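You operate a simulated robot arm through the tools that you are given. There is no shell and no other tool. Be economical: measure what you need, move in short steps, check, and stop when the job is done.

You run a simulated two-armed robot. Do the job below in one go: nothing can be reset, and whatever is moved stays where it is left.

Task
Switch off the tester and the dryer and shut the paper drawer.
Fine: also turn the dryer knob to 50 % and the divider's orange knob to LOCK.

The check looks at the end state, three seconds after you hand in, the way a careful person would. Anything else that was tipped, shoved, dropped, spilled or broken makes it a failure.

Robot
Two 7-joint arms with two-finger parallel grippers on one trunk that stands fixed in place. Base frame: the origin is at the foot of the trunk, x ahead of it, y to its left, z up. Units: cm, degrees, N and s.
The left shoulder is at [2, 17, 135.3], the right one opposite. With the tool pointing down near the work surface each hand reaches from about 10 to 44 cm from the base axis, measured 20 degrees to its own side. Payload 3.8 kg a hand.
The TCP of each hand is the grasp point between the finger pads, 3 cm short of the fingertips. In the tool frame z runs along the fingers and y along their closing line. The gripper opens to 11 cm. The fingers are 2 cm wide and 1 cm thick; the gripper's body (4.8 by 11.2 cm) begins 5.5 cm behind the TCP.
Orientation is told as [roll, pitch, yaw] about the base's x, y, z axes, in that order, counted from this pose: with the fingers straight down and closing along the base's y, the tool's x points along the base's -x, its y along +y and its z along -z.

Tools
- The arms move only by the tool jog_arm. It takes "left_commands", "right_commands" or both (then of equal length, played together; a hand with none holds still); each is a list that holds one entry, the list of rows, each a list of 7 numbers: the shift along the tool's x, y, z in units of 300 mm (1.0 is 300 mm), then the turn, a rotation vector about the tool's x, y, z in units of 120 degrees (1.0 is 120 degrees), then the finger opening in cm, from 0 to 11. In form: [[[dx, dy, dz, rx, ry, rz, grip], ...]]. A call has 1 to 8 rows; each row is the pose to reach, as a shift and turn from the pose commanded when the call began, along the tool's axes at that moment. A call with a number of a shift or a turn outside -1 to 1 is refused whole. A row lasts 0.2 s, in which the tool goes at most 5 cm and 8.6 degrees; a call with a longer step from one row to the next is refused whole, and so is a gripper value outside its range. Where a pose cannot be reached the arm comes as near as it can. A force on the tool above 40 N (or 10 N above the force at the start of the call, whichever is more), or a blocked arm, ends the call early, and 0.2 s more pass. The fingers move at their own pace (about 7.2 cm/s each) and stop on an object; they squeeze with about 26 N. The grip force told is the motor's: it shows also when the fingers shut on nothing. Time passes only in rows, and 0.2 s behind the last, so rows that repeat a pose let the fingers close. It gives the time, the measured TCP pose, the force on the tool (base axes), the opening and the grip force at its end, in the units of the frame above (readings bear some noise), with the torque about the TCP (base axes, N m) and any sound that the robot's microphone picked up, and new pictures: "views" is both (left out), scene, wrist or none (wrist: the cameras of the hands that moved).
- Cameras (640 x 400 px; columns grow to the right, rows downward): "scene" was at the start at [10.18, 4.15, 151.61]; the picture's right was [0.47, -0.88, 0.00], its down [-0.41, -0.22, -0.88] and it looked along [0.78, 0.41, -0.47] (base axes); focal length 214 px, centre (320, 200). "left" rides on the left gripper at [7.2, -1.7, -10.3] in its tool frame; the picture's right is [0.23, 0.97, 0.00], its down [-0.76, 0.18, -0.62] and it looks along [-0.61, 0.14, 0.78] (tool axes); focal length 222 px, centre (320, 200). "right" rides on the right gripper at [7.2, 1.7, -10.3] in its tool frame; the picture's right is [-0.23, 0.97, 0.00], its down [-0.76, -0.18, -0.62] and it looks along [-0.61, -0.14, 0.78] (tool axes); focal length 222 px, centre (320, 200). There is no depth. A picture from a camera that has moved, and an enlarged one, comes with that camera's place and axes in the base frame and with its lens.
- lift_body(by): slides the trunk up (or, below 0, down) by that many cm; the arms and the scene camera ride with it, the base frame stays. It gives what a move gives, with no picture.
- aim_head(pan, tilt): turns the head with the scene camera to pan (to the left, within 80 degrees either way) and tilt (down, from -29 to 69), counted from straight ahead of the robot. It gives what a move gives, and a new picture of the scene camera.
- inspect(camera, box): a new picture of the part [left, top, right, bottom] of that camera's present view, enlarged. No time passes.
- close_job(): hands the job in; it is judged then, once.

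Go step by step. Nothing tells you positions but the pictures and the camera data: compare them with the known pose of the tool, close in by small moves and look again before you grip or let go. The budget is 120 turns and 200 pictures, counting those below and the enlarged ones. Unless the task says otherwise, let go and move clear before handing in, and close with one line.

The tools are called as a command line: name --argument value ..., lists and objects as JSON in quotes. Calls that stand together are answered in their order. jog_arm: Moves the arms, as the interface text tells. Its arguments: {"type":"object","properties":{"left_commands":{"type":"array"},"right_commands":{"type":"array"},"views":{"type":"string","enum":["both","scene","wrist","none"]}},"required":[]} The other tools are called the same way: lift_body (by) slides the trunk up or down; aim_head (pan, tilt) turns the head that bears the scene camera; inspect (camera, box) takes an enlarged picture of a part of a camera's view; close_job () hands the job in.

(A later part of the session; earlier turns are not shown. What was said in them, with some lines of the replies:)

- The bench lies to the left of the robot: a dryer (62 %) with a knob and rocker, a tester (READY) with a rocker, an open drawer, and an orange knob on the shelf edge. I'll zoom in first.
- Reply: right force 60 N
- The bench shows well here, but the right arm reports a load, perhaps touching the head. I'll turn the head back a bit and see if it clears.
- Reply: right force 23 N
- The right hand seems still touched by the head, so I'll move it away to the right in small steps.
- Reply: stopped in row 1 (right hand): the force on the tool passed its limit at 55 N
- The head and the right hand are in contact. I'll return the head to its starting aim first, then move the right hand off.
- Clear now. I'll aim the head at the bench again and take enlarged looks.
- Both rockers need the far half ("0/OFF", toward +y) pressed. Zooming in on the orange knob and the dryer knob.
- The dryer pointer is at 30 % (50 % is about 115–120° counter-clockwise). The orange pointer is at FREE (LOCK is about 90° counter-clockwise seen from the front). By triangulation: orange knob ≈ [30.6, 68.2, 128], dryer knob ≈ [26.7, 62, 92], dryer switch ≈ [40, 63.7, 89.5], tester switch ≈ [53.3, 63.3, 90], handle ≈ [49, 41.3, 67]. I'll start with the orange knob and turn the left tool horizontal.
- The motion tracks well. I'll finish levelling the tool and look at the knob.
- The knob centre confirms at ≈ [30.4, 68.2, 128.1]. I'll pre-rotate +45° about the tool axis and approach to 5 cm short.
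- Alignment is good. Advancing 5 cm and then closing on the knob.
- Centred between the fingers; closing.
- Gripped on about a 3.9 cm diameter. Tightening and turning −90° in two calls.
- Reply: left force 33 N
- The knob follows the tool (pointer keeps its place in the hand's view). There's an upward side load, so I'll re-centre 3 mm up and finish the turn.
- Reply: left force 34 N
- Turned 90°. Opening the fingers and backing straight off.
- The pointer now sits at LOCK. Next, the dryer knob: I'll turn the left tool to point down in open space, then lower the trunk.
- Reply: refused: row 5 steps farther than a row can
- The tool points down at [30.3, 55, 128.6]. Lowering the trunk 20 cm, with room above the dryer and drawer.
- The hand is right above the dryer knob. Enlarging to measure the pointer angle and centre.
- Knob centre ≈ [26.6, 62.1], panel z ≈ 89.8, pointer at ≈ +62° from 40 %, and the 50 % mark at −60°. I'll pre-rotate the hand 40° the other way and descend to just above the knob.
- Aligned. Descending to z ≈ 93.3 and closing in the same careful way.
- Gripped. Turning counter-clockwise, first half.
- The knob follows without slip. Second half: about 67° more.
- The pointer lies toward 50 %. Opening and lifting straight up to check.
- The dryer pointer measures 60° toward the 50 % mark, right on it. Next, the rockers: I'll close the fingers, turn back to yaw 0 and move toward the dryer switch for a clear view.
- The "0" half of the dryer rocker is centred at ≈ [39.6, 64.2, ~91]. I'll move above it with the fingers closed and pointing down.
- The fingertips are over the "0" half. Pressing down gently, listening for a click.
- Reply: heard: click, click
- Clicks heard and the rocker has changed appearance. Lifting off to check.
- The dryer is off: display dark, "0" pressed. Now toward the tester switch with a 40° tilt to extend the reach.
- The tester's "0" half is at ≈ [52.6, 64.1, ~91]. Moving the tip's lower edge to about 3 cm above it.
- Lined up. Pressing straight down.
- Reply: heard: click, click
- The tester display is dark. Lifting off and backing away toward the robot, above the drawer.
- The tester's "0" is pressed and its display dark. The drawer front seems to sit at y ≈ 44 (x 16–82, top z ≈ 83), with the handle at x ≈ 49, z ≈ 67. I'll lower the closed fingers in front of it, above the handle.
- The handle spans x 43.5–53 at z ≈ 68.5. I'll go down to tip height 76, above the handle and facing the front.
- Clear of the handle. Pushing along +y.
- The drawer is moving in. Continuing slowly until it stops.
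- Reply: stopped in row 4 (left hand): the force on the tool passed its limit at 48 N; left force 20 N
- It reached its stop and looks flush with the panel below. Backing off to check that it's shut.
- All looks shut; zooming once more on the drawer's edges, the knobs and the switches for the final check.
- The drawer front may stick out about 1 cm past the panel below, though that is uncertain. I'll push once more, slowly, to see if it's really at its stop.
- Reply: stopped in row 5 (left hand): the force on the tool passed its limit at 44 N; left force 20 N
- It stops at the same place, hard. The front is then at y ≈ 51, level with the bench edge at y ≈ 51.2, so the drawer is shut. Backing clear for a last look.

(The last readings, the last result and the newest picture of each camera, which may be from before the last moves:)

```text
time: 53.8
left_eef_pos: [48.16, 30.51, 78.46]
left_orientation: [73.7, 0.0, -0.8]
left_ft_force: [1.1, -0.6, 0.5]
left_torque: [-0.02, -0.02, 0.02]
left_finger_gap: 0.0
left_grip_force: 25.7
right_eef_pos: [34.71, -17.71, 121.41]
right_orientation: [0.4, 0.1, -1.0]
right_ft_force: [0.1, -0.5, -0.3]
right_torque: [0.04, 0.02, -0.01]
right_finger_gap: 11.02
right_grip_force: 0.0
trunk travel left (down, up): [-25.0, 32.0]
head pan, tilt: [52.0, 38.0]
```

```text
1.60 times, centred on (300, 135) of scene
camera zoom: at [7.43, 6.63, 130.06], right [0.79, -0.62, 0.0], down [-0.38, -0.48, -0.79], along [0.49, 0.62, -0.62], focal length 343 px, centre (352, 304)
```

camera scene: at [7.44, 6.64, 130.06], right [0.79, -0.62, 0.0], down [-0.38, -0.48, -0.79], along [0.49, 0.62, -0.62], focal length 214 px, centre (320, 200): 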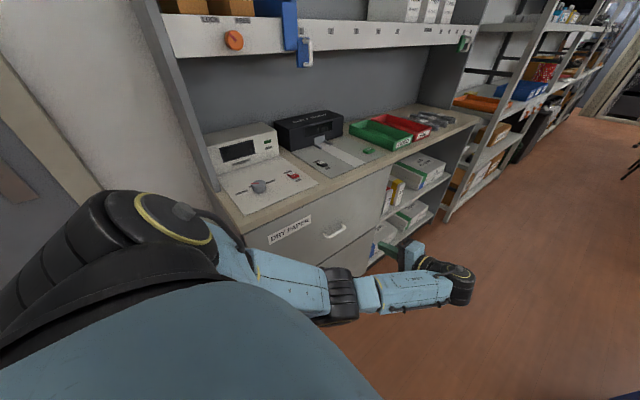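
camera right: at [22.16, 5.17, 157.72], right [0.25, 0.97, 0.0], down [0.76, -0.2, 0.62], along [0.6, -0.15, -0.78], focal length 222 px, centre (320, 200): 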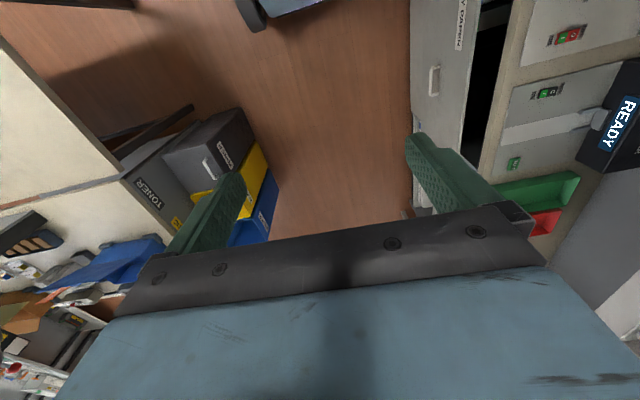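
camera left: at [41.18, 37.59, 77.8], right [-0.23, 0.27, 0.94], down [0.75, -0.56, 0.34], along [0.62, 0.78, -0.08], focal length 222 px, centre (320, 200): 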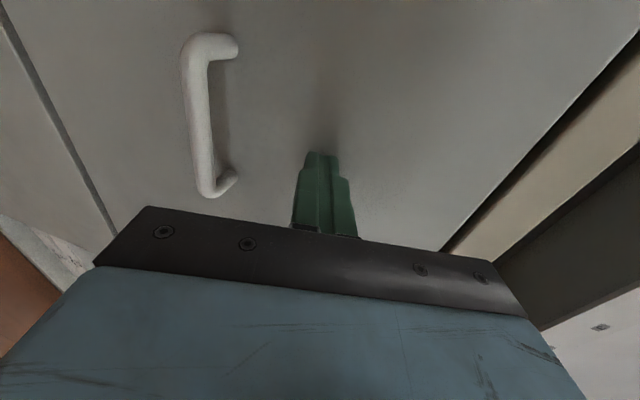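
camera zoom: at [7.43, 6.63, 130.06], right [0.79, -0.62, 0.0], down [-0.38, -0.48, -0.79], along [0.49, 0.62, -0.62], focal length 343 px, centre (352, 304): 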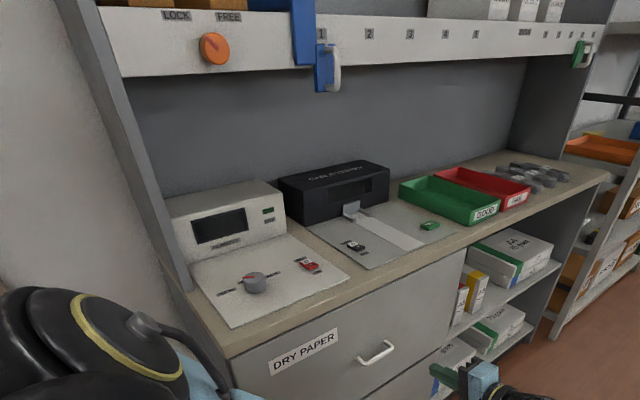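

Both displays are dark, the dryer knob is at 50 %, the orange knob is at LOCK, the drawer is shut and the hands are clear. Handing in.

close_job

```text
The job is handed in.
```

The tester and the dryer are switched off, the dryer knob is at 50 %, the divider's orange knob is at LOCK, and the paper drawer is pushed shut to its stop.
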